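You operate a simulated robot arm through the tools that you are given. There is no shell and no other tool. Be economical: measure what you need, move in short steps, check, and stop when the job is done.

You run a simulated robot arm. Do the job below in one go: nothing can be reset, and whatever is moved stays where it is left.

JOB
Put things in order on the top of the patchwork quilt. At the end: the brown wedge stands on top of the red oil tin (marked "HINGE OIL"); the green spool stands on top of the grey tissue pack; the cream rug grip is on the silver tray; the blue plaster box from the top of the patchwork quilt stands where the cream rug grip stood; whatever was shut is shut again. Leave all else as you found it, and nothing knocked over.

The check looks at the end state, three seconds after you hand in, the way a careful person would. Anything else that was tipped, shoved, dropped, spilled or broken makes it a failure.

ROBOT AND FRAMES
A 7-joint arm with a two-finger parallel gripper, fixed in place. Base frame: the origin is at the foot of the arm, x ahead of it, y to its left, z up; the work surface is at about z = 0. Lengths are in mm, angles in rad, forces in N, time in s.
With the tool pointing down near the work surface it reaches from about 220 to 580 mm from the base axis. Its first joint turns from -1.152 to 1.152 rad. Payload 2.5 kg.
The TCP is the grasp point between the finger pads, 23 mm short of the fingertips. In the tool frame z runs along the fingers and y along their closing line. The gripper opens to 94 mm. The fingers are 38 mm wide and 10 mm thick; the gripper's body (54 by 96 mm) begins 39 mm behind the TCP.
Orientation is that of the tool frame in the base frame, as a unit quaternion [x, y, z, w]. With the fingers straight down and closing along the base's y, the tool's x points along the base's -x, its y along +y and its z along -z.

CONTROLS
- The arm moves only by the tool arm_command. Its argument "rows" is a list of rows, each a list of 7 numbers: the turn, a rotation vector about the base's x, y, z in units of 90 degrees (1.0 is 90 degrees), then the shift along the base's x, y, z in units of 100 mm (1.0 is 100 mm), then the opening, from 0 (shut) to 1 (fully open). In form: [[wx, wy, wz, x, y, z, grip], ...]. A call has 1 to 12 rows; each row is the pose to reach, as a shift and turn from the pose commanded when the call began. A call with a number of a shift or a turn outside -1 to 1 is refused whole. Rows are played at 5 a second. More than 50 mm and 0.15 rad between two rows, or a gripper value outside its range, and nothing of the call is played. Where a pose cannot be reached the arm comes as near as it can. A force on the tool above 40 N (or 10 N above the force at the start of the call, whichever is more), or a blocked arm, ends the call early, and 0.2 s more pass. Each finger travels about 108 mm/s and halts on what it meets, pressing with about 38 N; the grip force reading is that of the motor and also rises with nothing between the fingers. The clock runs only during rows and for 0.2 s after the last one: add rows that repeat a pose to give the fingers time. It gives the time, the measured TCP pose, the force on the tool (base axes), the opening and the grip force at its end, in the units of the frame above (readings bear some noise).
- Cameras (640 x 400 px; columns grow to the right, rows downward): "scene" is fixed at [113, -414.8, 527.7]; the picture's right is [0.83, -0.56, 0.00], its down [-0.41, -0.60, -0.68] and it looks along [0.38, 0.57, -0.73] (base axes); focal length 278 px, centre (320, 200). "wrist" rides on the gripper at [-39, 0, -44] in the tool frame; the picture's right is [0.00, -1.00, 0.00], its down [0.97, 0.00, -0.24] and it looks along [0.24, 0.00, 0.97] (tool axes); focal length 218 px, centre (320, 200). There is no depth. A picture from a camera that has moved, and an enlarged one, comes with that camera's place and axes in the base frame and with its lens.
- camera(camera): a new picture of that camera. No time passes.
- close_up(camera, box): a new picture of the part [left, top, right, bottom] of that camera's present view, enlarged. No time passes.
- sign_off(): hands the job in; it is judged then, once.

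Work in short steps. Places have to be worked out from the pictures, the camera data and where the tool is seen: move nearer, look again, correct. Check each grasp and each placing, and mend what went wrong. You have 120 turns and 68 pictures in all, those below and enlarged ones among them. Open the gripper and draw the arm clear of the work before you hand the job in, unless the task says otherwise; then end with one line.

The tools are called after "Call:" as a command line: name --pt "numbers of a row" for each row, then --argument value for the rest, lists and objects as JSON in quotes. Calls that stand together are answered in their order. arm_command: Moves the arm, as the interface text tells. Its arguments: {"type":"object","properties":{"rows":{"type":"array","items":{"type":"array","items":{"type":"number"}}}},"required":["rows"]} The other tools are called the same way: camera (camera) takes a picture; close_up (camera, box) takes an enlarged picture of a part of a camera's view; sign_off () hands the job in.

At the start:

```text
clock: 0.0
ee_pos: [337.2, -117.3, 275.9]
ee_rot: [-0.001, 1.0, 0.0, 0.0]
contact_force: [0.7, -0.9, -0.4]
gripper_width: 93.9
grasp_force: 0.0
```

scene: 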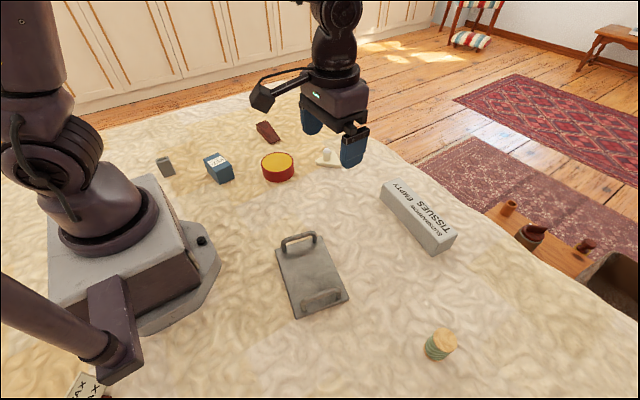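
wrist: 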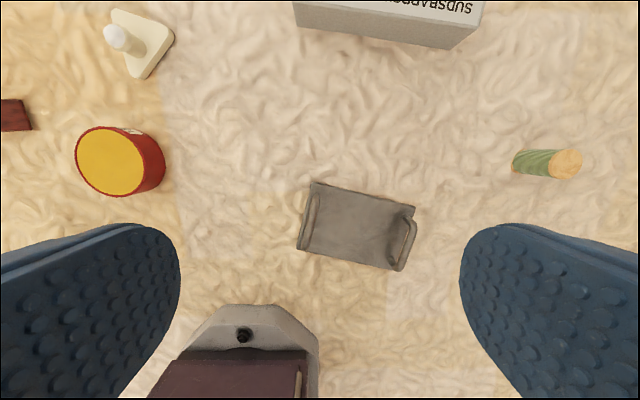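

I'll start with enlarged views to identify the objects.

Call:
close_up --camera "scene" --box '[140, 100, 380, 250]'

Call:
close_up --camera "scene" --box '[240, 160, 480, 380]'

Call:
close_up --camera "scene" --box '[0, 300, 160, 400]'

```text
2.67 times, centred on (260, 175) of scene
camera zoom: at [113.0, -414.8, 527.7], right [0.83, -0.56, 0.0], down [-0.41, -0.6, -0.68], along [0.38, 0.57, -0.73], focal length 741 px, centre (480, 267)
```

zoom: 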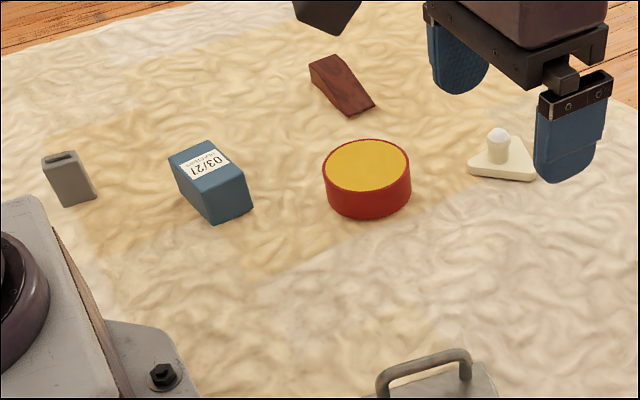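

```text
1.82 times, centred on (360, 270) of scene
camera zoom: at [113.0, -414.8, 527.7], right [0.83, -0.56, 0.0], down [-0.41, -0.6, -0.68], along [0.38, 0.57, -0.73], focal length 505 px, centre (247, 73)
```

zoom: 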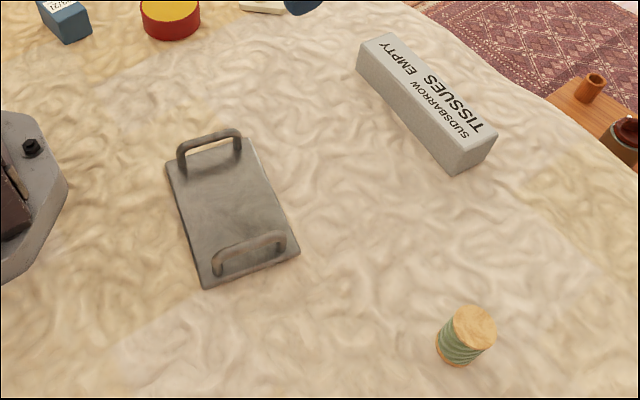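

```text
4.00 times, centred on (80, 350) of scene
camera zoom: at [113.0, -414.8, 527.7], right [0.83, -0.56, 0.0], down [-0.41, -0.6, -0.68], along [0.38, 0.57, -0.73], focal length 1111 px, centre (1280, -400)
```

zoom: 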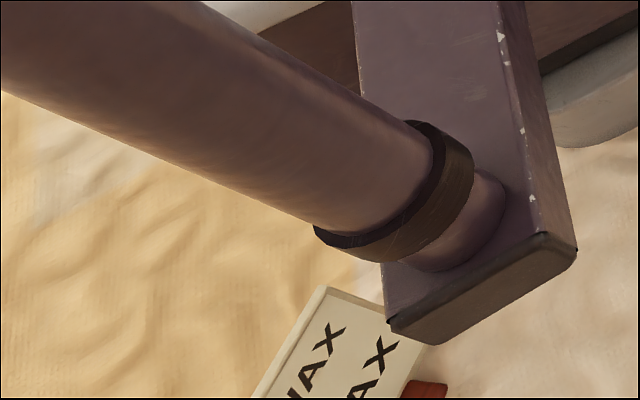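

The job items are all on the quilt. The tin is near (354,157), the grip (492,115), the wedge (412,341), the box (208,243) and the spool (356,-415). I'll move up and over towards the tin and grip to look from above.

Call:
arm_command --pt "0 0 0 0.1 0.33 0 1" --pt "0 0 0 0.2 0.66 0 1" --pt "0 0 0 0.3 1 0 1"

Call:
arm_command --pt "0 0 0 0.1 0.33 0 1" --pt "0 0 0 0.2 0.66 0 1" --pt "0 0 0 0.3 1 0 1" --pt "0 0 0 0.3 1 0 1"

Call:
camera --camera "wrist"

Call:
camera --camera "scene"

```text
clock: 0.8
ee_pos: [367.6, -18.3, 276.4]
ee_rot: [0.001, 1.0, -0.001, 0.0]
contact_force: [0.0, -0.1, 0.4]
gripper_width: 93.8
grasp_force: 0.0
```

```text
clock: 1.8
ee_pos: [398.1, 83.4, 275.0]
ee_rot: [0.0, 1.0, 0.0, 0.0]
contact_force: [0.3, 0.2, -0.2]
gripper_width: 93.8
grasp_force: 0.0
```

```text
62 pictures are left
camera wrist: at [436.9, 82.3, 319.7], right [0.0, -1.0, 0.0], down [-0.97, 0.0, 0.24], along [-0.24, 0.0, -0.97], focal length 218 px, centre (320, 200)
```

wrist: 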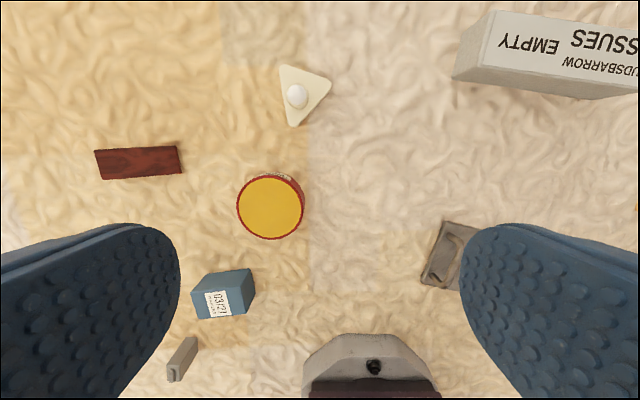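

```text
61 pictures are left
```

scene: 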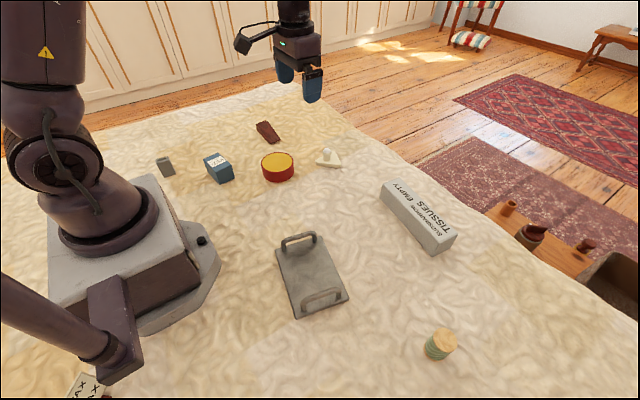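

The rug grip is a triangular plate with a knob near (497,109). I'll move above it for a closer look.

Call:
arm_command --pt "0 0 0 0.27 0.08 -0.3 1" --pt "0 0 0 0.54 0.16 -0.6 1" --pt "0 0 0 0.82 0.25 -0.9 1" --pt "0 0 0 0.82 0.25 -1 1"

Call:
camera --camera "wrist"

```text
clock: 2.8
ee_pos: [481.3, 106.8, 177.5]
ee_rot: [0.0, 1.0, -0.001, 0.001]
contact_force: [0.1, -0.3, 0.5]
gripper_width: 94.1
grasp_force: 0.1
```

```text
60 pictures are left
camera wrist: at [519.5, 107.3, 222.0], right [0.0, -1.0, 0.0], down [-0.97, 0.0, 0.24], along [-0.24, 0.0, -0.97], focal length 218 px, centre (320, 200)
```

wrist: 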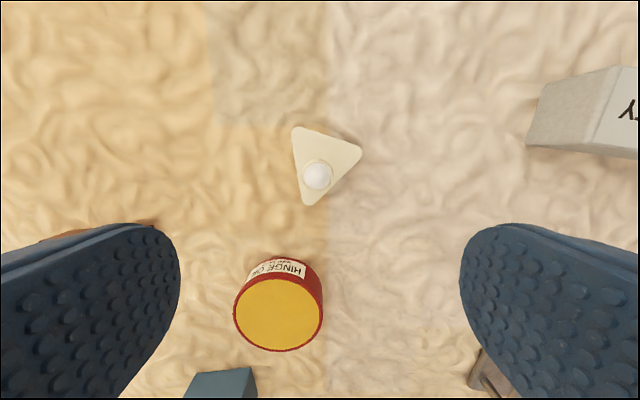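

HINGE OIL marking is confirmed on the tin. The knob top is near (495,110,~40); I'll align over it and descend partway.

Call:
arm_command --pt "0 0 0 0.07 0.02 -0.3 1" --pt "0 0 0 0.14 0.03 -0.6 1" --pt "0 0 0 0.14 0.03 -0.85 1" --pt "0 0 0 0.14 0.03 -0.85 1"

Call:
camera --camera "wrist"

Call:
close_up --camera "scene" --box '[250, 90, 410, 190]'

```text
clock: 3.8
ee_pos: [492.4, 109.0, 92.8]
ee_rot: [0.0, 1.0, -0.001, 0.0]
contact_force: [-0.4, -0.1, -0.1]
gripper_width: 93.9
grasp_force: 0.1
```

```text
59 pictures are left
camera wrist: at [532.0, 108.8, 135.7], right [0.0, -1.0, 0.0], down [-0.97, 0.0, 0.24], along [-0.24, 0.0, -0.97], focal length 218 px, centre (320, 200)
```

wrist: 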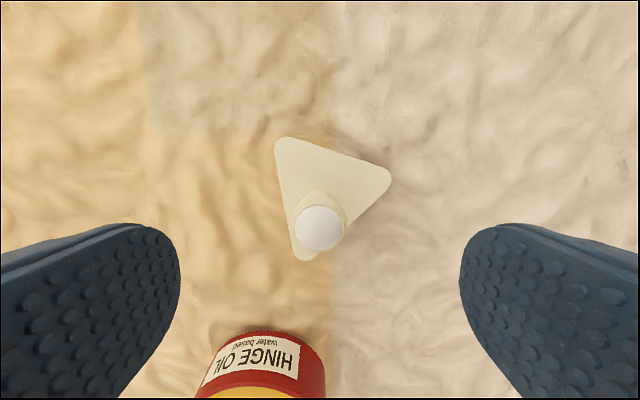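

```text
4.00 times, centred on (330, 140) of scene
camera zoom: at [113.0, -414.8, 527.7], right [0.83, -0.56, 0.0], down [-0.41, -0.6, -0.68], along [0.38, 0.57, -0.73], focal length 1111 px, centre (280, 440)
```

zoom: 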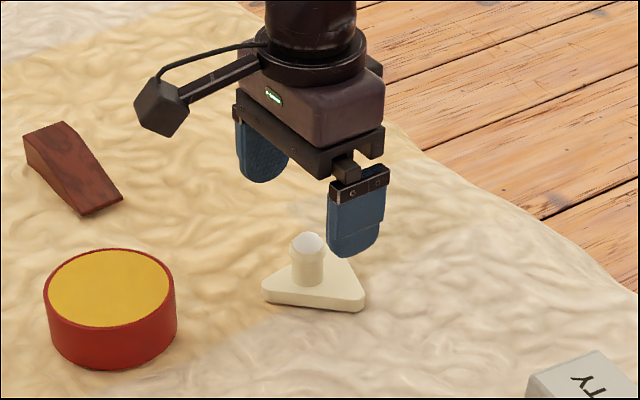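

Triangulation gives a knob top at about (497,109,45) and plate centroid (504,107). I'll descend to TCP z≈41 and close on the knob.

Call:
arm_command --pt "0 0 0 0.05 0 -0.25 1" --pt "0 0 0 0.05 0 -0.51 1" --pt "0 0 0 0.05 0 -0.51 1" --pt "0 0 0 0.05 0 -0.51 0.5" --pt "0 0 0 0.05 0 -0.51 0.3" --pt "0 0 0 0.05 0 -0.51 0.15" --pt "0 0 0 0.05 0 -0.51 0" --pt "0 0 0 0.05 0 -0.51 0"

Call:
camera --camera "wrist"

```text
clock: 5.6
ee_pos: [498.2, 109.7, 40.8]
ee_rot: [0.001, 1.0, 0.0, 0.001]
contact_force: [0.0, 1.0, 0.3]
gripper_width: 26.1
grasp_force: 38.4
```

```text
57 pictures are left
camera wrist: at [536.9, 108.6, 83.2], right [0.0, -1.0, 0.0], down [-0.97, 0.0, 0.24], along [-0.24, 0.0, -0.97], focal length 218 px, centre (320, 200)
```

wrist: 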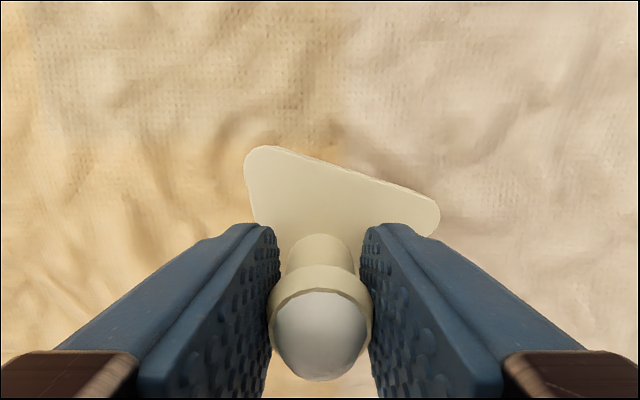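

The grip is held at its 26 mm collar. I'll lift it and carry it toward the tray, centred near (251,-167).

Call:
arm_command --pt "0 0 0 0 0 0.3 0" --pt "0 0 0 0 0 0.65 0" --pt "0 0 0 0 0 1 0" --pt "0 0 0 -0.3 -0.3 1 0" --pt "0 0 0 -0.6 -0.6 1 0" --pt "0 0 0 -0.9 -0.92 1 0"

Call:
arm_command --pt "0 0 0 -0.3 -0.3 0 0" --pt "0 0 0 -0.6 -0.6 0 0" --pt "0 0 0 -0.8 -0.92 0 0" --pt "0 0 0 -0.8 -0.92 0 0"

Call:
camera --camera "wrist"

```text
clock: 7.0
ee_pos: [408.4, 19.6, 141.6]
ee_rot: [0.0, 1.0, 0.0, 0.001]
contact_force: [0.3, 0.2, 0.0]
gripper_width: 26.2
grasp_force: 38.0
```

```text
clock: 8.0
ee_pos: [328.9, -73.8, 139.1]
ee_rot: [0.0, 1.0, 0.0, 0.0]
contact_force: [-0.1, -0.9, -0.6]
gripper_width: 26.3
grasp_force: 38.0
```

```text
56 pictures are left
camera wrist: at [367.5, -73.5, 183.7], right [0.0, -1.0, 0.0], down [-0.97, 0.0, 0.24], along [-0.24, 0.0, -0.97], focal length 218 px, centre (320, 200)
```

wrist: 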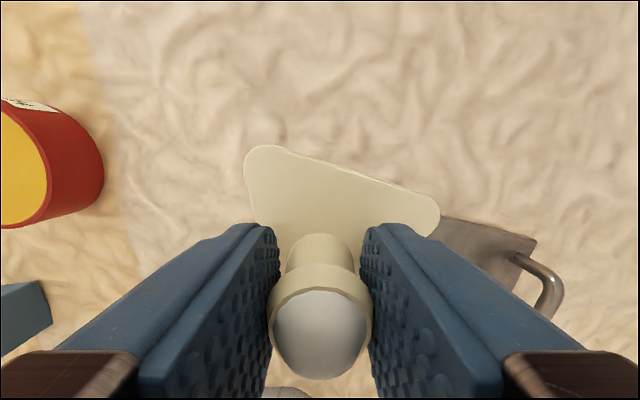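

Refined tray centre is about (252,-169). I'll move over it at the same height and check from the scene camera.

Call:
arm_command --pt "0 0 0 -0.3 -0.3 0 0" --pt "0 0 0 -0.6 -0.6 0 0" --pt "0 0 0 -0.83 -0.93 0 0" --pt "0 0 0 -0.83 -0.93 -0.3 0" --pt "0 0 0 -0.83 -0.93 -0.5 0" --pt "0 0 0 -0.83 -0.93 -0.5 0"

Call:
close_up --camera "scene" --box '[240, 190, 400, 330]'

Call:
camera --camera "wrist"

```text
clock: 9.4
ee_pos: [247.4, -166.7, 90.5]
ee_rot: [0.0, 1.0, 0.0, 0.0]
contact_force: [-0.4, 1.1, 0.0]
gripper_width: 26.2
grasp_force: 38.6
```

```text
2.86 times, centred on (320, 260) of scene
camera zoom: at [113.0, -414.8, 527.7], right [0.83, -0.56, 0.0], down [-0.41, -0.6, -0.68], along [0.38, 0.57, -0.73], focal length 794 px, centre (320, 29)
```

zoom: 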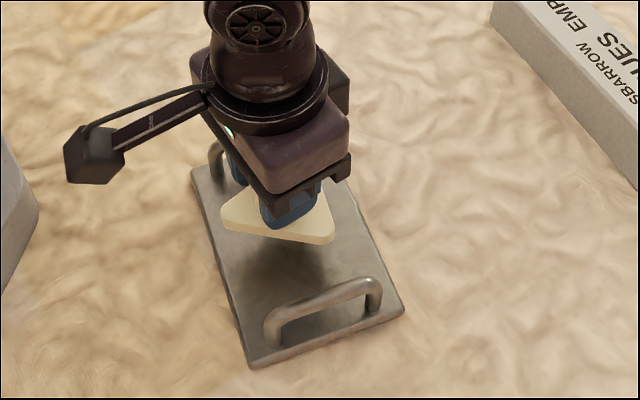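

```text
54 pictures are left
camera wrist: at [285.8, -167.0, 134.1], right [0.0, -1.0, 0.0], down [-0.97, 0.0, 0.24], along [-0.24, 0.0, -0.97], focal length 218 px, centre (320, 200)
```

wrist: 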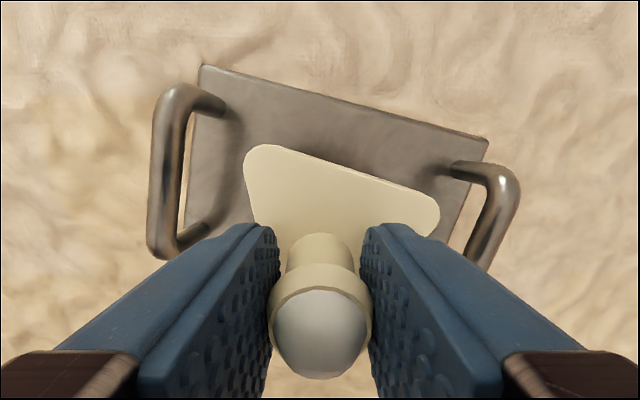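

The plate sits between the handles. I'll lower to just above the tray and then in fine steps.

Call:
arm_command --pt "0 0 0 0.0 0 -0.2 0" --pt "0 0 0 0 0 -0.35 0" --pt "0 0 0 0 0 -0.37 0" --pt "0 0 0 0 0 -0.37 0"

Call:
close_up --camera "scene" --box '[260, 210, 360, 330]'

```text
clock: 10.4
ee_pos: [246.3, -165.8, 53.0]
ee_rot: [0.0, 1.0, 0.0, -0.001]
contact_force: [0.1, 0.3, -0.1]
gripper_width: 26.2
grasp_force: 38.3
```

```text
3.33 times, centred on (310, 270) of scene
camera zoom: at [113.0, -414.8, 527.7], right [0.83, -0.56, 0.0], down [-0.41, -0.6, -0.68], along [0.38, 0.57, -0.73], focal length 926 px, centre (353, -33)
```

zoom: 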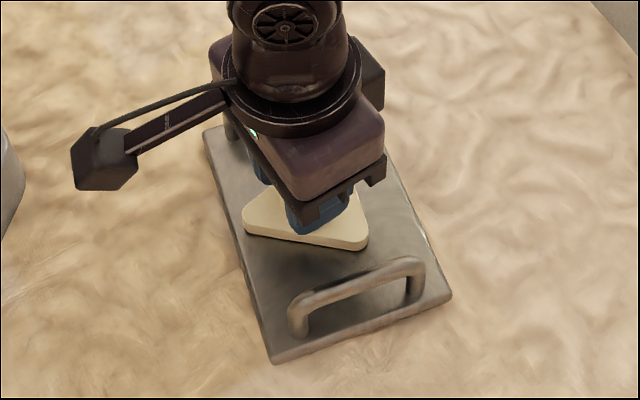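

Not yet in contact; I'll step down 1 mm at a time, with force as the signal.

Call:
arm_command --pt "0 0 0 0 0 -0.02 0" --pt "0 0 0 0 0 -0.03 0" --pt "0 0 0 0 0 -0.03 0"

Call:
arm_command --pt "0 0 0 0 0 -0.01 0" --pt "0 0 0 0 0 -0.02 0" --pt "0 0 0 0 0 -0.02 0"

```text
clock: 11.0
ee_pos: [245.7, -167.5, 52.8]
ee_rot: [0.001, 1.0, -0.001, 0.0]
contact_force: [-1.9, 1.6, 10.5]
gripper_width: 26.1
grasp_force: 37.9
stopped in row 2: the force on the tool passed its limit (the readings are from after the stop); the commanded pose is now the measured one
```

```text
clock: 11.5
ee_pos: [246.7, -167.7, 52.4]
ee_rot: [0.001, 1.0, -0.002, -0.001]
contact_force: [-2.2, 1.4, 10.3]
gripper_width: 26.2
grasp_force: 38.2
stopped in row 2: the force on the tool passed its limit (the readings are from after the stop); the commanded pose is now the measured one
```

Contact at z≈52.5. I'll release partially (about 45 mm, so as to stay clear of the handles) and rise straight up.

Call:
arm_command --pt "0 0 0 0 0 0.0 0.3" --pt "0 0 0 0 0 0.0 0.5" --pt "0 0 0 0 0 0.0 0.5" --pt "0 0 0 0 0 0.2 0.5" --pt "0 0 0 0 0 0.5 0.5" --pt "0 0 0 0 0 0.9 0.5" --pt "0 0 0 0 0 1 0.5"

Call:
camera --camera "wrist"

Call:
camera --camera "scene"

```text
clock: 13.1
ee_pos: [246.0, -167.8, 151.8]
ee_rot: [0.0, 1.0, -0.001, 0.0]
contact_force: [-0.4, 1.0, 0.0]
gripper_width: 47.1
grasp_force: 0.1
```

```text
52 pictures are left
camera wrist: at [285.0, -167.8, 195.4], right [0.0, -1.0, 0.0], down [-0.97, 0.0, 0.24], along [-0.24, 0.0, -0.97], focal length 218 px, centre (320, 200)
```

wrist: 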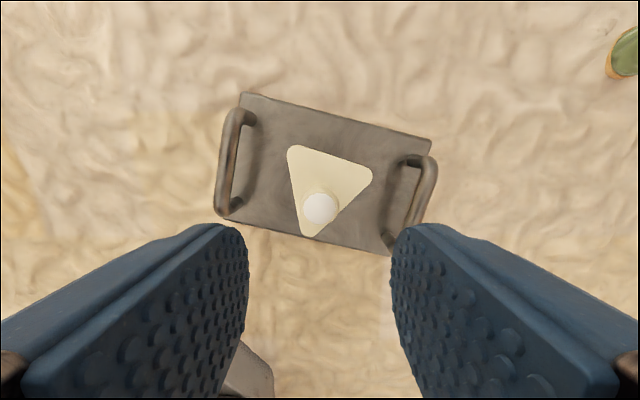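

```text
51 pictures are left
```

scene: 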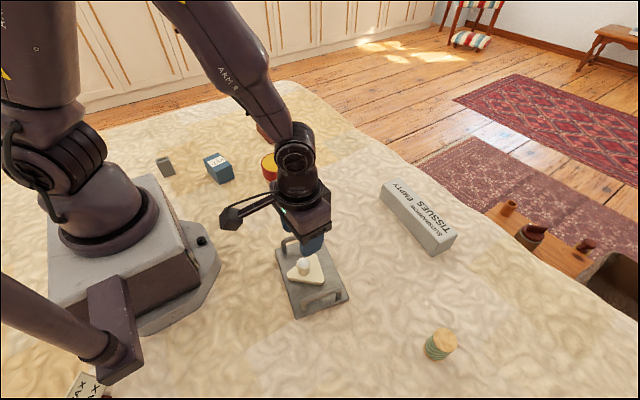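

The grip stands on the tray, but its tip is right at the near edge. I'll regrasp and shift it about 13 mm toward the tray's middle.

Call:
arm_command --pt "0 0 0 0 0 -0.4 0.5" --pt "0 0 0 0 0 -0.8 0.5" --pt "0 0 0 0 0 -0.98 0.5" --pt "0 0 0 0 0 -0.98 0.5" --pt "0 0 0 0 0 -0.98 0.2" --pt "0 0 0 0 0 -0.98 0" --pt "0 0 0 0 0 -0.98 0" --pt "0 0 0 0 0 -0.9 0" --pt "0 0 0 0.07 -0.015 -0.88 0" --pt "0 0 0 0.14 -0.03 -0.88 0" --pt "0 0 0 0.14 -0.03 -0.95 0" --pt "0 0 0 0.14 -0.03 -0.97 0"

Call:
arm_command --pt "0 0 0 0 0 -0.01 0" --pt "0 0 0 0 0 -0.02 0" --pt "0 0 0 0 0 -0.03 0"

```text
clock: 15.7
ee_pos: [259.6, -169.8, 55.0]
ee_rot: [0.001, 1.0, 0.001, 0.0]
contact_force: [-0.8, 0.2, -1.1]
gripper_width: 26.6
grasp_force: 38.2
```

```text
clock: 16.5
ee_pos: [261.5, -170.0, 54.2]
ee_rot: [0.001, 1.0, -0.001, 0.0]
contact_force: [-2.2, 0.3, 9.0]
gripper_width: 26.3
grasp_force: 38.2
stopped in row 3: the force on the tool passed its limit (the readings are from after the stop); the commanded pose is now the measured one
```

Contact again at z≈54. I'll release, rise and check.

Call:
arm_command --pt "0 0 0 0 0 0.0 0.3" --pt "0 0 0 0 0 0.0 0.5" --pt "0 0 0 0 0 0.0 0.5" --pt "0 0 0 0 0 0.2 0.5" --pt "0 0 0 0 0 0.5 0.5" --pt "0 0 0 0 0 0.9 0.5" --pt "0 0 0 0 0 1 0.5"

Call:
camera --camera "wrist"

Call:
close_up --camera "scene" --box '[140, 100, 360, 330]'

```text
clock: 18.1
ee_pos: [261.2, -171.0, 153.8]
ee_rot: [0.0, 1.0, -0.001, 0.0]
contact_force: [0.1, 0.5, -0.5]
gripper_width: 47.0
grasp_force: 0.0
```

```text
50 pictures are left
camera wrist: at [300.6, -171.2, 196.1], right [0.0, -1.0, 0.0], down [-0.97, 0.0, 0.24], along [-0.24, 0.0, -0.97], focal length 218 px, centre (320, 200)
```

wrist: 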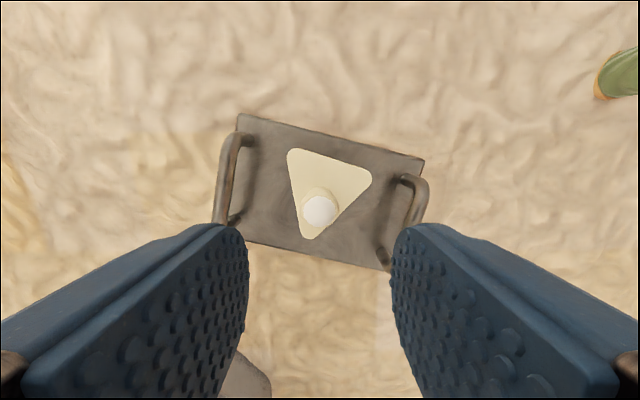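

```text
1.74 times, centred on (250, 215) of scene
camera zoom: at [112.9, -414.8, 527.7], right [0.83, -0.56, 0.0], down [-0.41, -0.6, -0.68], along [0.38, 0.57, -0.73], focal length 483 px, centre (442, 174)
```

zoom: 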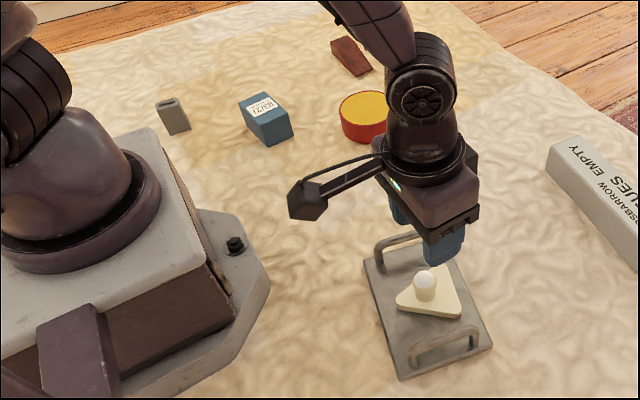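

The grip is well centred on the tray. Next I'll do the spool, moving toward it with the gripper opened.

Call:
arm_command --pt "0 0 0 0.1 -0.33 0.2 1" --pt "0 0 0 0.2 -0.66 0.3 1" --pt "0 0 0 0.35 -1 0.3 1"

Call:
arm_command --pt "0 0 0 0.1 -0.33 0 1" --pt "0 0 0 0.2 -0.66 0 1" --pt "0 0 0 0.35 -1 0 1" --pt "0 0 0 0.35 -1 0 1"

Call:
camera --camera "wrist"

```text
clock: 18.9
ee_pos: [293.6, -270.8, 183.5]
ee_rot: [0.002, 1.0, -0.001, 0.0]
contact_force: [-0.5, -0.5, -0.4]
gripper_width: 93.8
grasp_force: 0.0
```

```text
clock: 19.9
ee_pos: [329.8, -369.7, 184.0]
ee_rot: [0.001, 1.0, -0.001, -0.001]
contact_force: [-0.2, 0.0, 0.1]
gripper_width: 93.9
grasp_force: 0.0
```

```text
48 pictures are left
camera wrist: at [369.4, -370.6, 227.4], right [0.0, -1.0, 0.0], down [-0.97, 0.0, 0.24], along [-0.24, 0.0, -0.97], focal length 218 px, centre (320, 200)
```

wrist: 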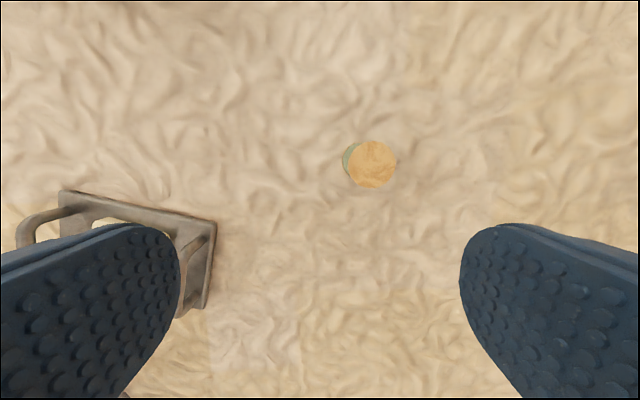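

The spool top is about (356,-410,58), diameter ~37 mm. I'll position above it and check once more.

Call:
arm_command --pt "0 0 0 0.13 -0.2 -0.2 1" --pt "0 0 0 0.26 -0.41 -0.4 1" --pt "0 0 0 0.26 -0.41 -0.75 1" --pt "0 0 0 0.26 -0.41 -0.75 1"

Call:
camera --camera "wrist"

Call:
close_up --camera "scene" --box '[360, 260, 520, 380]'

```text
clock: 20.9
ee_pos: [356.0, -410.7, 108.8]
ee_rot: [0.0, 1.0, 0.0, 0.001]
contact_force: [0.9, 0.8, -0.5]
gripper_width: 93.9
grasp_force: 0.1
```

```text
47 pictures are left
camera wrist: at [395.2, -410.7, 152.8], right [0.0, -1.0, 0.0], down [-0.97, 0.0, 0.24], along [-0.24, 0.0, -0.97], focal length 218 px, centre (320, 200)
```

wrist: 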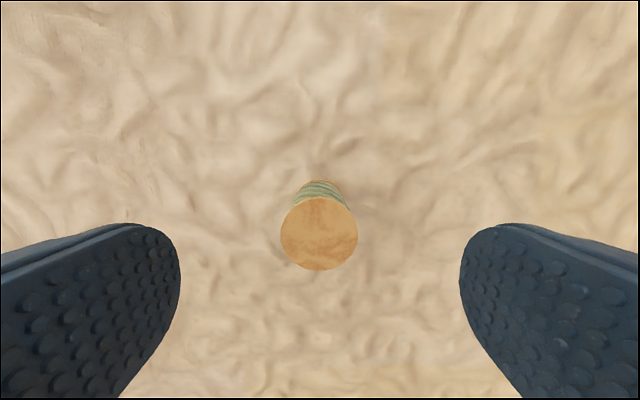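

```text
3.33 times, centred on (440, 320) of scene
camera zoom: at [113.0, -414.8, 527.7], right [0.83, -0.56, 0.0], down [-0.41, -0.6, -0.68], along [0.38, 0.57, -0.73], focal length 926 px, centre (-80, -200)
```

zoom: 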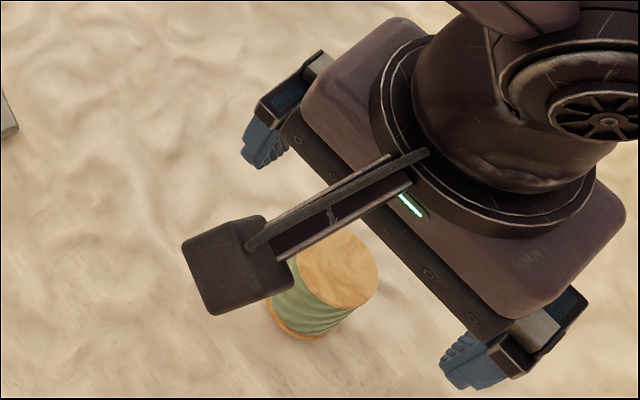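

Aligned. I'll descend to z≈42 and close on the spool.

Call:
arm_command --pt "0 0 0 0 0 -0.35 1" --pt "0 0 0 0 0 -0.67 1" --pt "0 0 0 0 0 -0.67 0.8" --pt "0 0 0 0 0 -0.67 0.6" --pt "0 0 0 0 0 -0.67 0.4" --pt "0 0 0 0 0 -0.67 0.25" --pt "0 0 0 0 0 -0.67 0.25"

Call:
camera --camera "wrist"

```text
clock: 22.5
ee_pos: [356.3, -413.5, 42.5]
ee_rot: [0.001, 1.0, -0.001, 0.0]
contact_force: [0.0, -0.3, -0.8]
gripper_width: 34.5
grasp_force: 38.0
```

```text
45 pictures are left
camera wrist: at [395.3, -412.9, 86.2], right [0.0, -1.0, 0.0], down [-0.97, 0.0, 0.24], along [-0.24, 0.0, -0.97], focal length 218 px, centre (320, 200)
```

wrist: 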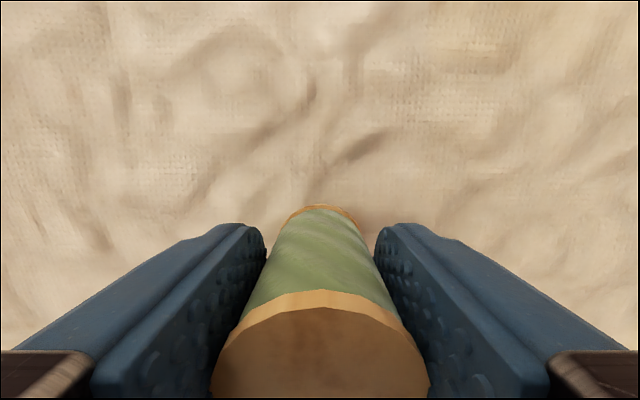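

The spool is held. I'll lift it and carry it toward the tissue pack, taking care of height.

Call:
arm_command --pt "0 0 0 0 0 0.35 0.2" --pt "0 0 0 0 0 0.7 0.2" --pt "0 0 0 0 0 1 0.2" --pt "0 0 0 0 0.3 1 0.2" --pt "0 0 0 0 0.6 1 0.2" --pt "0 0 0 0 1 1 0.2"

Call:
arm_command --pt "0 0 0 0.2 0.25 0.2 0.2" --pt "0 0 0 0.4 0.5 0.3 0.2" --pt "0 0 0 0.6 0.7 0.3 0.2" --pt "0 0 0 0.7 0.8 0.3 0.2"

Call:
camera --camera "wrist"

Call:
camera --camera "scene"

```text
clock: 23.9
ee_pos: [354.8, -310.8, 141.3]
ee_rot: [0.001, 1.0, -0.001, -0.001]
contact_force: [-0.6, 0.3, -0.6]
gripper_width: 34.5
grasp_force: 37.2
```

```text
clock: 24.9
ee_pos: [425.1, -230.7, 170.6]
ee_rot: [0.001, 1.0, -0.001, 0.0]
contact_force: [0.1, -0.2, -0.1]
gripper_width: 34.5
grasp_force: 37.6
```

```text
44 pictures are left
camera wrist: at [464.6, -231.1, 214.1], right [0.0, -1.0, 0.0], down [-0.97, 0.0, 0.24], along [-0.24, 0.0, -0.97], focal length 218 px, centre (320, 200)
```

wrist: 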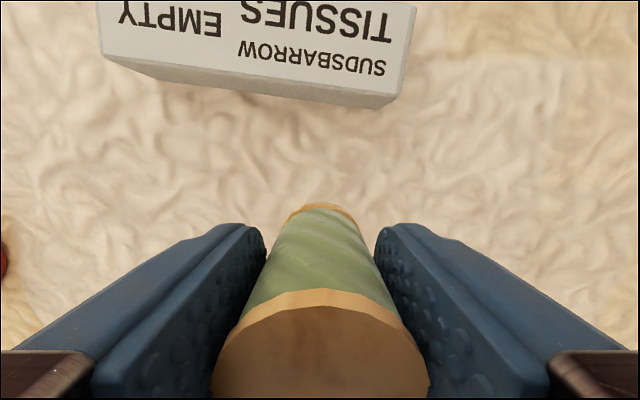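

```text
43 pictures are left
```

scene: 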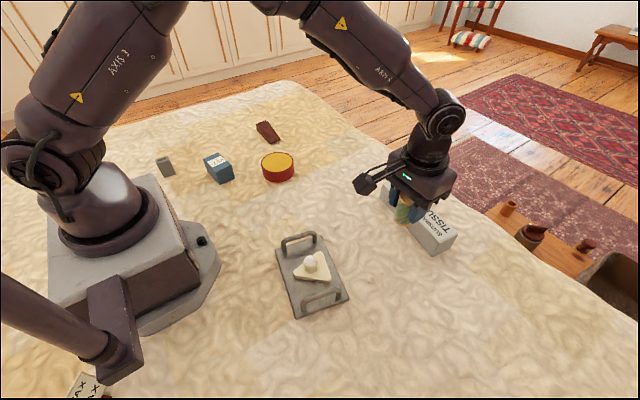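

The pack's top face has its near edge from (499,-283) to (527,-81), about 60 mm wide and 45 mm high. I'll aim for about (545,-145) on it, approaching at height first.

Call:
arm_command --pt "0 0 0 0.3 0.3 0 0.2" --pt "0 0 0 0.6 0.6 0 0.2" --pt "0 0 0 0.95 0.85 0 0.2" --pt "0 0 0 0.95 0.85 0 0.2"

Call:
camera --camera "wrist"

Call:
close_up --camera "scene" --box '[340, 120, 480, 270]'

```text
clock: 25.9
ee_pos: [519.7, -144.6, 171.5]
ee_rot: [0.001, 1.0, -0.001, 0.0]
contact_force: [0.3, -0.7, -0.1]
gripper_width: 34.6
grasp_force: 38.0
```

```text
42 pictures are left
camera wrist: at [559.9, -145.1, 214.2], right [0.0, -1.0, 0.0], down [-0.97, 0.0, 0.24], along [-0.24, 0.0, -0.97], focal length 218 px, centre (320, 200)
```

wrist: 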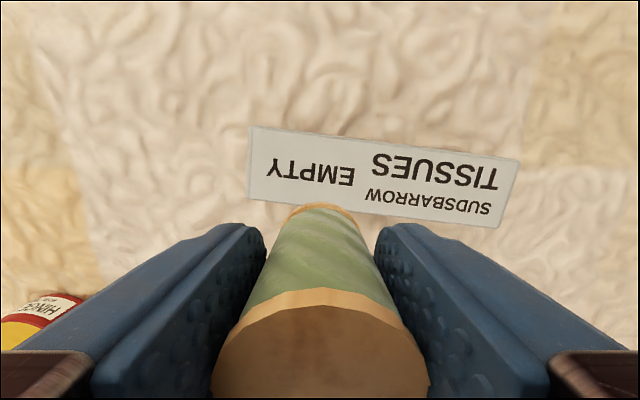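

```text
2.67 times, centred on (410, 195) of scene
camera zoom: at [113.0, -414.8, 527.7], right [0.83, -0.56, 0.0], down [-0.41, -0.6, -0.68], along [0.38, 0.57, -0.73], focal length 741 px, centre (80, 213)
```

zoom: 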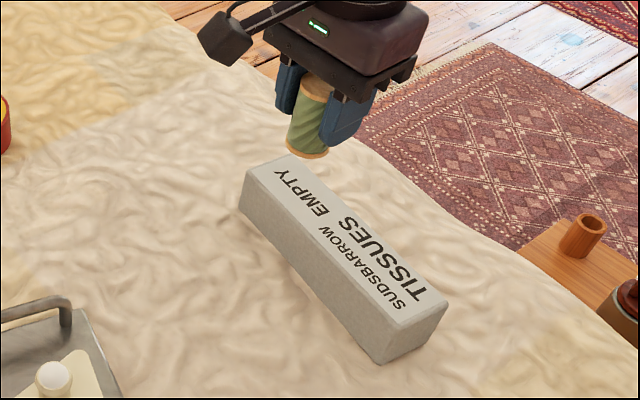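

Two views agree on a top height of about 54 mm and a midline of x≈541 at y=-145. I'll move over it and descend to TCP z≈108.

Call:
arm_command --pt "0 0 0 0.1 0 0 0.2" --pt "0 0 0 0.21 0 0 0.2" --pt "0 0 0 0.21 0 -0.3 0.2" --pt "0 0 0 0.21 0 -0.6 0.2" --pt "0 0 0 0.21 0 -0.6 0.2"

Call:
camera --camera "wrist"

Call:
close_up --camera "scene" --box '[340, 120, 480, 270]'

```text
clock: 27.1
ee_pos: [540.0, -146.3, 110.0]
ee_rot: [0.001, 1.0, 0.0, 0.001]
contact_force: [0.2, 0.1, -0.8]
gripper_width: 34.5
grasp_force: 38.0
```

```text
40 pictures are left
camera wrist: at [580.7, -146.9, 153.9], right [0.0, -1.0, 0.0], down [-0.97, 0.0, 0.24], along [-0.24, 0.0, -0.97], focal length 218 px, centre (320, 200)
```

wrist: 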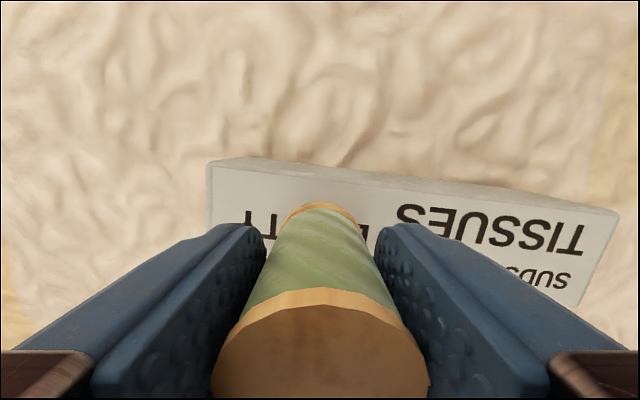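

```text
2.67 times, centred on (410, 195) of scene
camera zoom: at [113.0, -414.8, 527.7], right [0.83, -0.56, 0.0], down [-0.41, -0.6, -0.68], along [0.38, 0.57, -0.73], focal length 741 px, centre (80, 213)
```

zoom: 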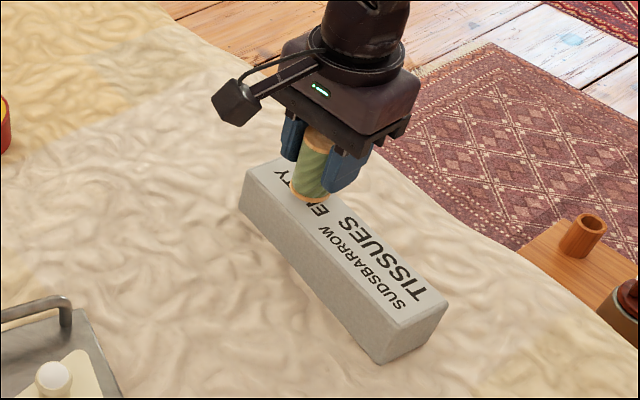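

Positioned over the pack's midline. I'll lower slowly in small steps until contact.

Call:
arm_command --pt "0 0 0 0 0 -0.06 0.2" --pt "0 0 0 0 0 -0.09 0.2" --pt "0 0 0 0 0 -0.1 0.2" --pt "0 0 0 0 0 -0.11 0.2" --pt "0 0 0 0 0 -0.11 0.2"

Call:
close_up --camera "scene" --box '[380, 140, 460, 210]'

```text
clock: 28.3
ee_pos: [541.1, -146.2, 99.8]
ee_rot: [0.001, 1.0, -0.001, 0.0]
contact_force: [0.2, 0.6, -0.3]
gripper_width: 34.4
grasp_force: 38.0
```

```text
5.71 times, centred on (420, 175) of scene
camera zoom: at [113.0, -414.8, 527.7], right [0.83, -0.56, 0.0], down [-0.41, -0.6, -0.68], along [0.38, 0.57, -0.73], focal length 1587 px, centre (-251, 343)
```

zoom: 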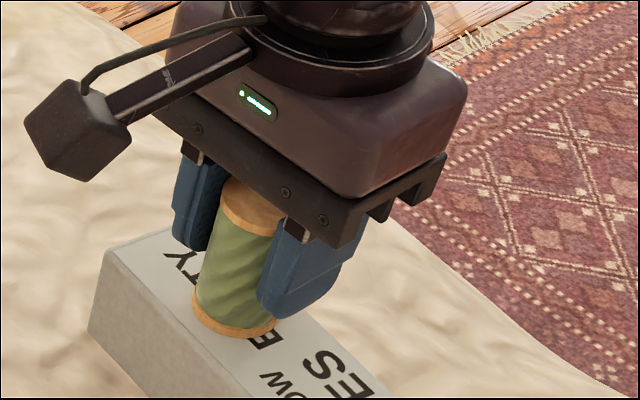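

Close to contact. I'll continue down in 1 mm steps.

Call:
arm_command --pt "0 0 0 0 0 -0.01 0.2" --pt "0 0 0 0 0 -0.02 0.2" --pt "0 0 0 0 0 -0.03 0.2" --pt "0 0 0 0 0 -0.03 0.2"

Call:
arm_command --pt "0 0 0 0 0 -0.01 0.2" --pt "0 0 0 0 0 -0.02 0.2" --pt "0 0 0 0 0 -0.02 0.2"

```text
clock: 29.3
ee_pos: [541.7, -146.8, 98.4]
ee_rot: [0.002, 1.0, -0.001, 0.002]
contact_force: [-2.9, 1.7, 12.4]
gripper_width: 34.5
grasp_force: 37.8
```

```text
clock: 30.1
ee_pos: [542.7, -146.8, 97.2]
ee_rot: [0.001, 1.0, -0.002, 0.003]
contact_force: [-1.5, 2.5, 25.8]
gripper_width: 34.2
grasp_force: 38.1
```

Firm contact. I'll ease up 2 mm, release, and rise clear.

Call:
arm_command --pt "0 0 0 0 0 0.02 0.2" --pt "0 0 0 0 0 0.02 0.45" --pt "0 0 0 0 0 0.02 0.7" --pt "0 0 0 0 0 0.02 0.8" --pt "0 0 0 0 0 0.3 0.8" --pt "0 0 0 0 0 0.6 0.8" --pt "0 0 0 0 0 1 0.8" --pt "0 0 0 0 0 1 0.8"

Call:
camera --camera "wrist"

Call:
close_up --camera "scene" --box '[340, 120, 480, 270]'

```text
clock: 31.9
ee_pos: [542.1, -146.8, 195.1]
ee_rot: [0.001, 1.0, -0.001, -0.001]
contact_force: [-0.9, 0.3, -0.3]
gripper_width: 74.7
grasp_force: 0.1
```

```text
37 pictures are left
camera wrist: at [581.6, -146.4, 239.1], right [0.0, -1.0, 0.0], down [-0.97, 0.0, 0.24], along [-0.24, 0.0, -0.97], focal length 218 px, centre (320, 200)
```

wrist: 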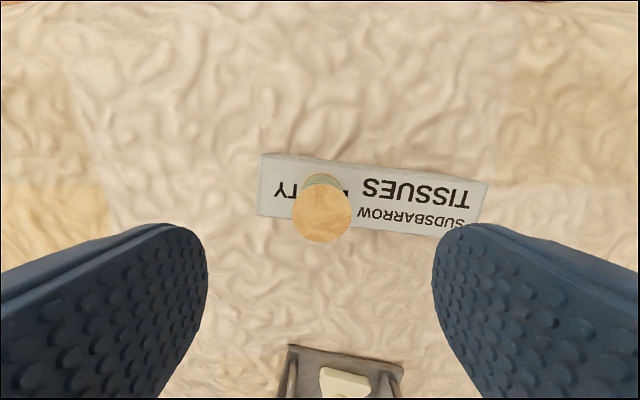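

```text
2.67 times, centred on (410, 195) of scene
camera zoom: at [112.9, -414.8, 527.7], right [0.83, -0.56, 0.0], down [-0.41, -0.6, -0.68], along [0.38, 0.57, -0.73], focal length 741 px, centre (80, 213)
```

zoom: 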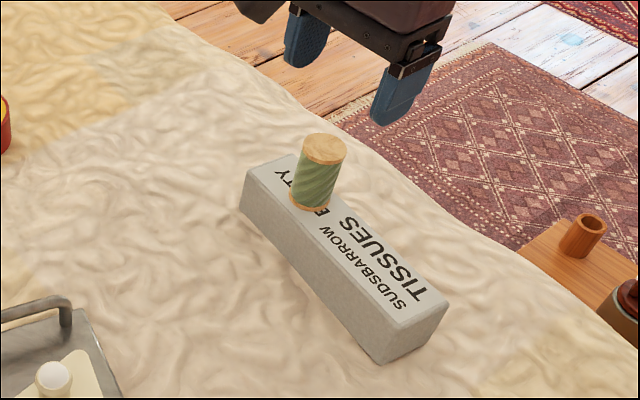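

The spool stands well on the pack. Now I'll travel to the blue box, near (212,237).

Call:
arm_command --pt "0 0 0 -0.3 0.3 0.1 1" --pt "0 0 0 -0.6 0.6 0.1 1" --pt "0 0 0 -0.8 0.9 0.1 1"

Call:
arm_command --pt "0 0 0 -0.3 0.3 0 1" --pt "0 0 0 -0.6 0.6 0 1" --pt "0 0 0 -0.8 0.9 0 1"

Call:
arm_command --pt "0 0 0 -0.3 0.3 0 1" --pt "0 0 0 -0.6 0.6 0 1" --pt "0 0 0 -0.8 0.9 0 1"

Call:
arm_command --pt "0 0 0 -0.2 0.3 0 1" --pt "0 0 0 -0.4 0.6 0 1" --pt "0 0 0 -0.6 0.8 0 1" --pt "0 0 0 -0.6 0.8 0 1"

Call:
camera --camera "wrist"

```text
clock: 32.7
ee_pos: [460.6, -56.6, 204.5]
ee_rot: [0.0, 1.0, -0.002, 0.001]
contact_force: [0.4, 0.0, -0.4]
gripper_width: 94.0
grasp_force: 0.0
```

```text
clock: 33.5
ee_pos: [383.4, 35.1, 204.1]
ee_rot: [0.001, 1.0, -0.001, 0.001]
contact_force: [-0.8, -0.5, -0.5]
gripper_width: 94.0
grasp_force: 0.1
```

```text
clock: 34.3
ee_pos: [303.7, 123.3, 204.0]
ee_rot: [0.001, 1.0, -0.001, -0.001]
contact_force: [-0.9, 0.0, -0.3]
gripper_width: 93.9
grasp_force: 0.1
```

```text
clock: 35.3
ee_pos: [241.6, 205.6, 204.8]
ee_rot: [0.001, 1.0, 0.0, 0.0]
contact_force: [0.1, 0.2, -0.1]
gripper_width: 93.8
grasp_force: 0.1
```

```text
35 pictures are left
camera wrist: at [280.9, 205.5, 248.1], right [0.0, -1.0, 0.0], down [-0.97, 0.0, 0.24], along [-0.24, 0.0, -0.97], focal length 218 px, centre (320, 200)
```

wrist: 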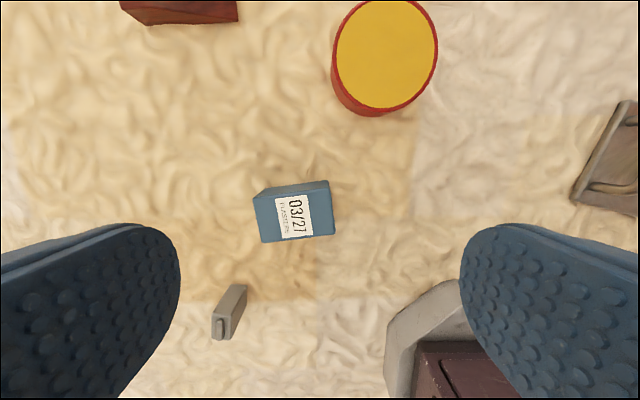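

The blue box is about 70×47 mm, centred near (217,229), top z≈47, rotated about 10°. I'll turn the gripper to match and lower partway to check.

Call:
arm_command --pt "0 0 0.05 -0.12 0.12 -0.3 1" --pt "0 0 0.11 -0.25 0.23 -0.6 1" --pt "0 0 0.11 -0.25 0.23 -0.9 1" --pt "0 0 0.11 -0.25 0.23 -0.9 1"

Call:
camera --camera "wrist"

Call:
close_up --camera "scene" --box '[140, 90, 300, 200]'

```text
clock: 36.3
ee_pos: [217.6, 227.8, 113.6]
ee_rot: [-0.085, 0.996, -0.001, 0.001]
contact_force: [-0.6, -0.5, 0.5]
gripper_width: 94.2
grasp_force: 0.0
```

```text
34 pictures are left
camera wrist: at [255.6, 233.6, 157.6], right [0.17, -0.99, 0.0], down [-0.96, -0.17, 0.24], along [-0.24, -0.04, -0.97], focal length 218 px, centre (320, 200)
```

wrist: 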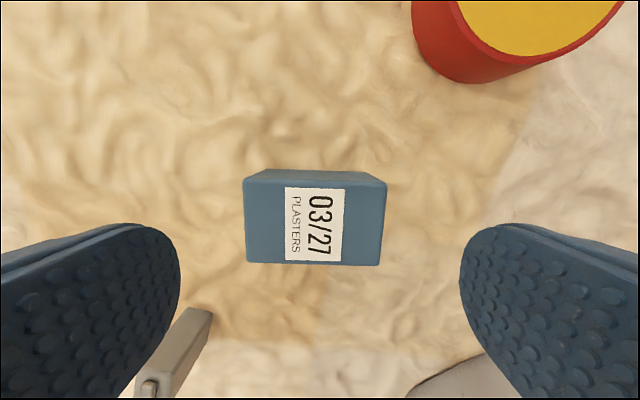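

```text
3.64 times, centred on (220, 145) of scene
camera zoom: at [113.0, -414.8, 527.7], right [0.83, -0.56, 0.0], down [-0.41, -0.6, -0.68], along [0.38, 0.57, -0.73], focal length 1010 px, centre (684, 400)
```

zoom: 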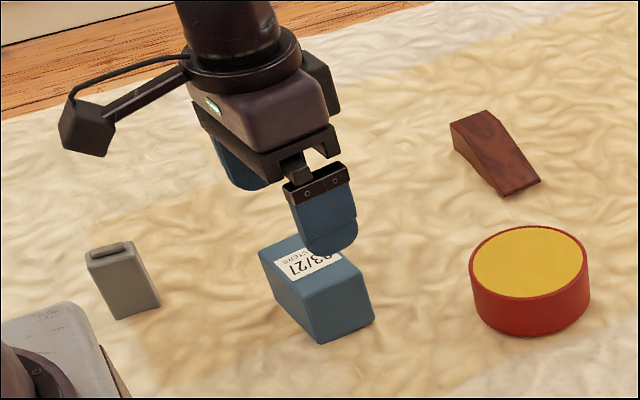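

Well aligned; centre is about 3 mm toward +y. I'll descend to z≈33 and close on the box.

Call:
arm_command --pt "0 0 0 0 0.03 -0.3 1" --pt "0 0 0 0 0.03 -0.6 1" --pt "0 0 0 0 0.03 -0.8 1" --pt "0 0 0 0 0.03 -0.8 1" --pt "0 0 0 0 0.03 -0.8 0.85" --pt "0 0 0 0 0.03 -0.8 0.7" --pt "0 0 0 0 0.03 -0.8 0.6" --pt "0 0 0 0 0.03 -0.8 0.6"

Call:
camera --camera "wrist"

```text
clock: 38.1
ee_pos: [217.1, 229.8, 34.9]
ee_rot: [-0.085, 0.996, 0.0, 0.0]
contact_force: [0.3, -0.8, -0.2]
gripper_width: 75.4
grasp_force: 38.7
```

```text
32 pictures are left
camera wrist: at [255.3, 236.2, 79.1], right [0.17, -0.99, 0.0], down [-0.96, -0.17, 0.24], along [-0.24, -0.04, -0.97], focal length 218 px, centre (320, 200)
```

wrist: 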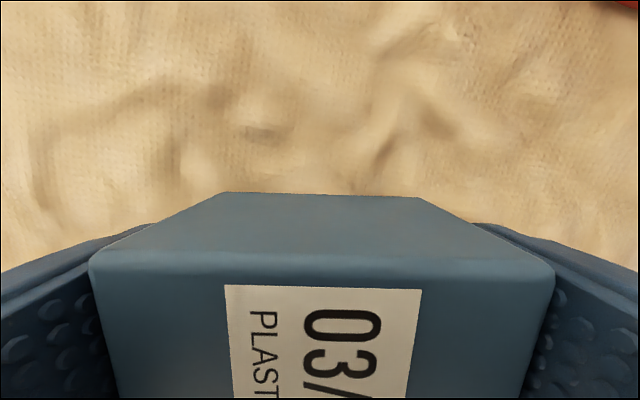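

The box is held (75 mm). I'll lift it and carry it to the grip's former spot at (504,107).

Call:
arm_command --pt "0 0 0 0 0 0.3 0.6" --pt "0 0 0 0 0 0.65 0.6" --pt "0 0 0 0 0 1 0.6" --pt "0 0 0 0.3 -0.1 1 0.6" --pt "0 0 0 0.6 -0.2 1 0.6" --pt "0 0 0 0.97 -0.4 1 0.6"

Call:
arm_command --pt "0 0 -0.04 0.3 -0.1 0.1 0.6" --pt "0 0 -0.08 0.6 -0.2 0.1 0.6" --pt "0 0 -0.11 0.95 -0.4 0.1 0.6"

Call:
arm_command --pt "0 0 0 0.3 -0.15 0 0.6" --pt "0 0 0 0.6 -0.3 0 0.6" --pt "0 0 0 0.95 -0.43 0 0.6" --pt "0 0 0 0.95 -0.43 0 0.6"

Call:
camera --camera "wrist"

Call:
camera --camera "scene"

```text
clock: 39.5
ee_pos: [314.3, 188.4, 136.5]
ee_rot: [-0.086, 0.996, -0.001, 0.0]
contact_force: [0.6, 0.0, -0.8]
gripper_width: 75.3
grasp_force: 37.7
```

```text
clock: 40.3
ee_pos: [410.6, 147.3, 146.7]
ee_rot: [0.001, 1.0, 0.0, 0.0]
contact_force: [-0.6, -0.4, -0.7]
gripper_width: 75.1
grasp_force: 37.9
```

```text
clock: 41.3
ee_pos: [504.5, 105.6, 144.4]
ee_rot: [0.001, 1.0, -0.002, -0.001]
contact_force: [0.1, -0.4, -0.5]
gripper_width: 75.0
grasp_force: 37.9
```

```text
31 pictures are left
camera wrist: at [543.2, 105.6, 189.5], right [0.0, -1.0, 0.0], down [-0.97, 0.0, 0.24], along [-0.24, 0.0, -0.97], focal length 218 px, centre (320, 200)
```

wrist: 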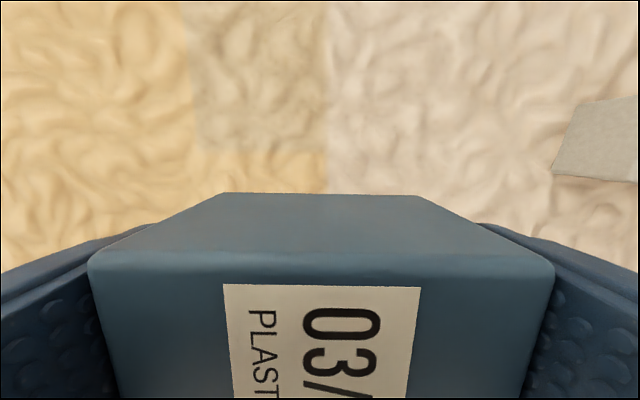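

```text
30 pictures are left
```

scene: 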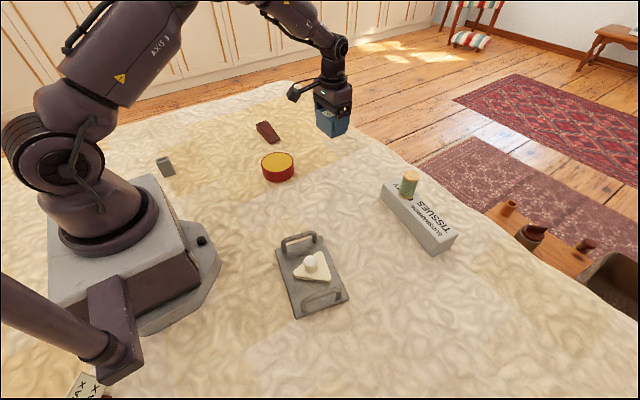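

All clear beneath. I'll lower to just above the rest height (~35).

Call:
arm_command --pt "0 0 0 0 0.01 -0.4 0.6" --pt "0 0 0 0 0.01 -0.8 0.6" --pt "0 0 0 0 0.01 -1 0.6" --pt "0 0 0 0 0.01 -1 0.6"

Call:
arm_command --pt "0 0 0 0 0 -0.05 0.6" --pt "0 0 0 0 0 -0.07 0.6" --pt "0 0 0 0 0 -0.08 0.6" --pt "0 0 0 0 0 -0.09 0.6" --pt "0 0 0 0 0 -0.1 0.6" --pt "0 0 0 0 0 -0.1 0.6"

```text
clock: 42.3
ee_pos: [505.1, 109.2, 45.1]
ee_rot: [0.001, 1.0, -0.001, 0.001]
contact_force: [0.3, -0.3, -0.5]
gripper_width: 74.8
grasp_force: 37.9
```

```text
clock: 43.7
ee_pos: [503.8, 107.6, 34.5]
ee_rot: [0.001, 1.0, 0.0, 0.0]
contact_force: [0.2, -0.4, -0.1]
gripper_width: 74.8
grasp_force: 38.0
```

No contact yet at 34.5; I'll continue in 1 mm steps.

Call:
arm_command --pt "0 0 0 0 0 -0.01 0.6" --pt "0 0 0 0 0 -0.02 0.6" --pt "0 0 0 0 0 -0.02 0.6"

Call:
arm_command --pt "0 0 0 0 0 -0.01 0.6" --pt "0 0 0 0 0 -0.01 0.6"

```text
clock: 44.5
ee_pos: [504.9, 107.5, 34.7]
ee_rot: [0.001, 1.0, 0.0, 0.002]
contact_force: [-14.1, -0.4, 28.0]
gripper_width: 74.5
grasp_force: 37.9
```

```text
clock: 44.9
ee_pos: [505.0, 108.1, 35.4]
ee_rot: [0.001, 1.0, 0.0, 0.001]
contact_force: [-1.7, -1.2, 3.8]
gripper_width: 74.4
grasp_force: 38.0
stopped in row 1: the force on the tool passed its limit (the readings are from after the stop); the commanded pose is now the measured one
```

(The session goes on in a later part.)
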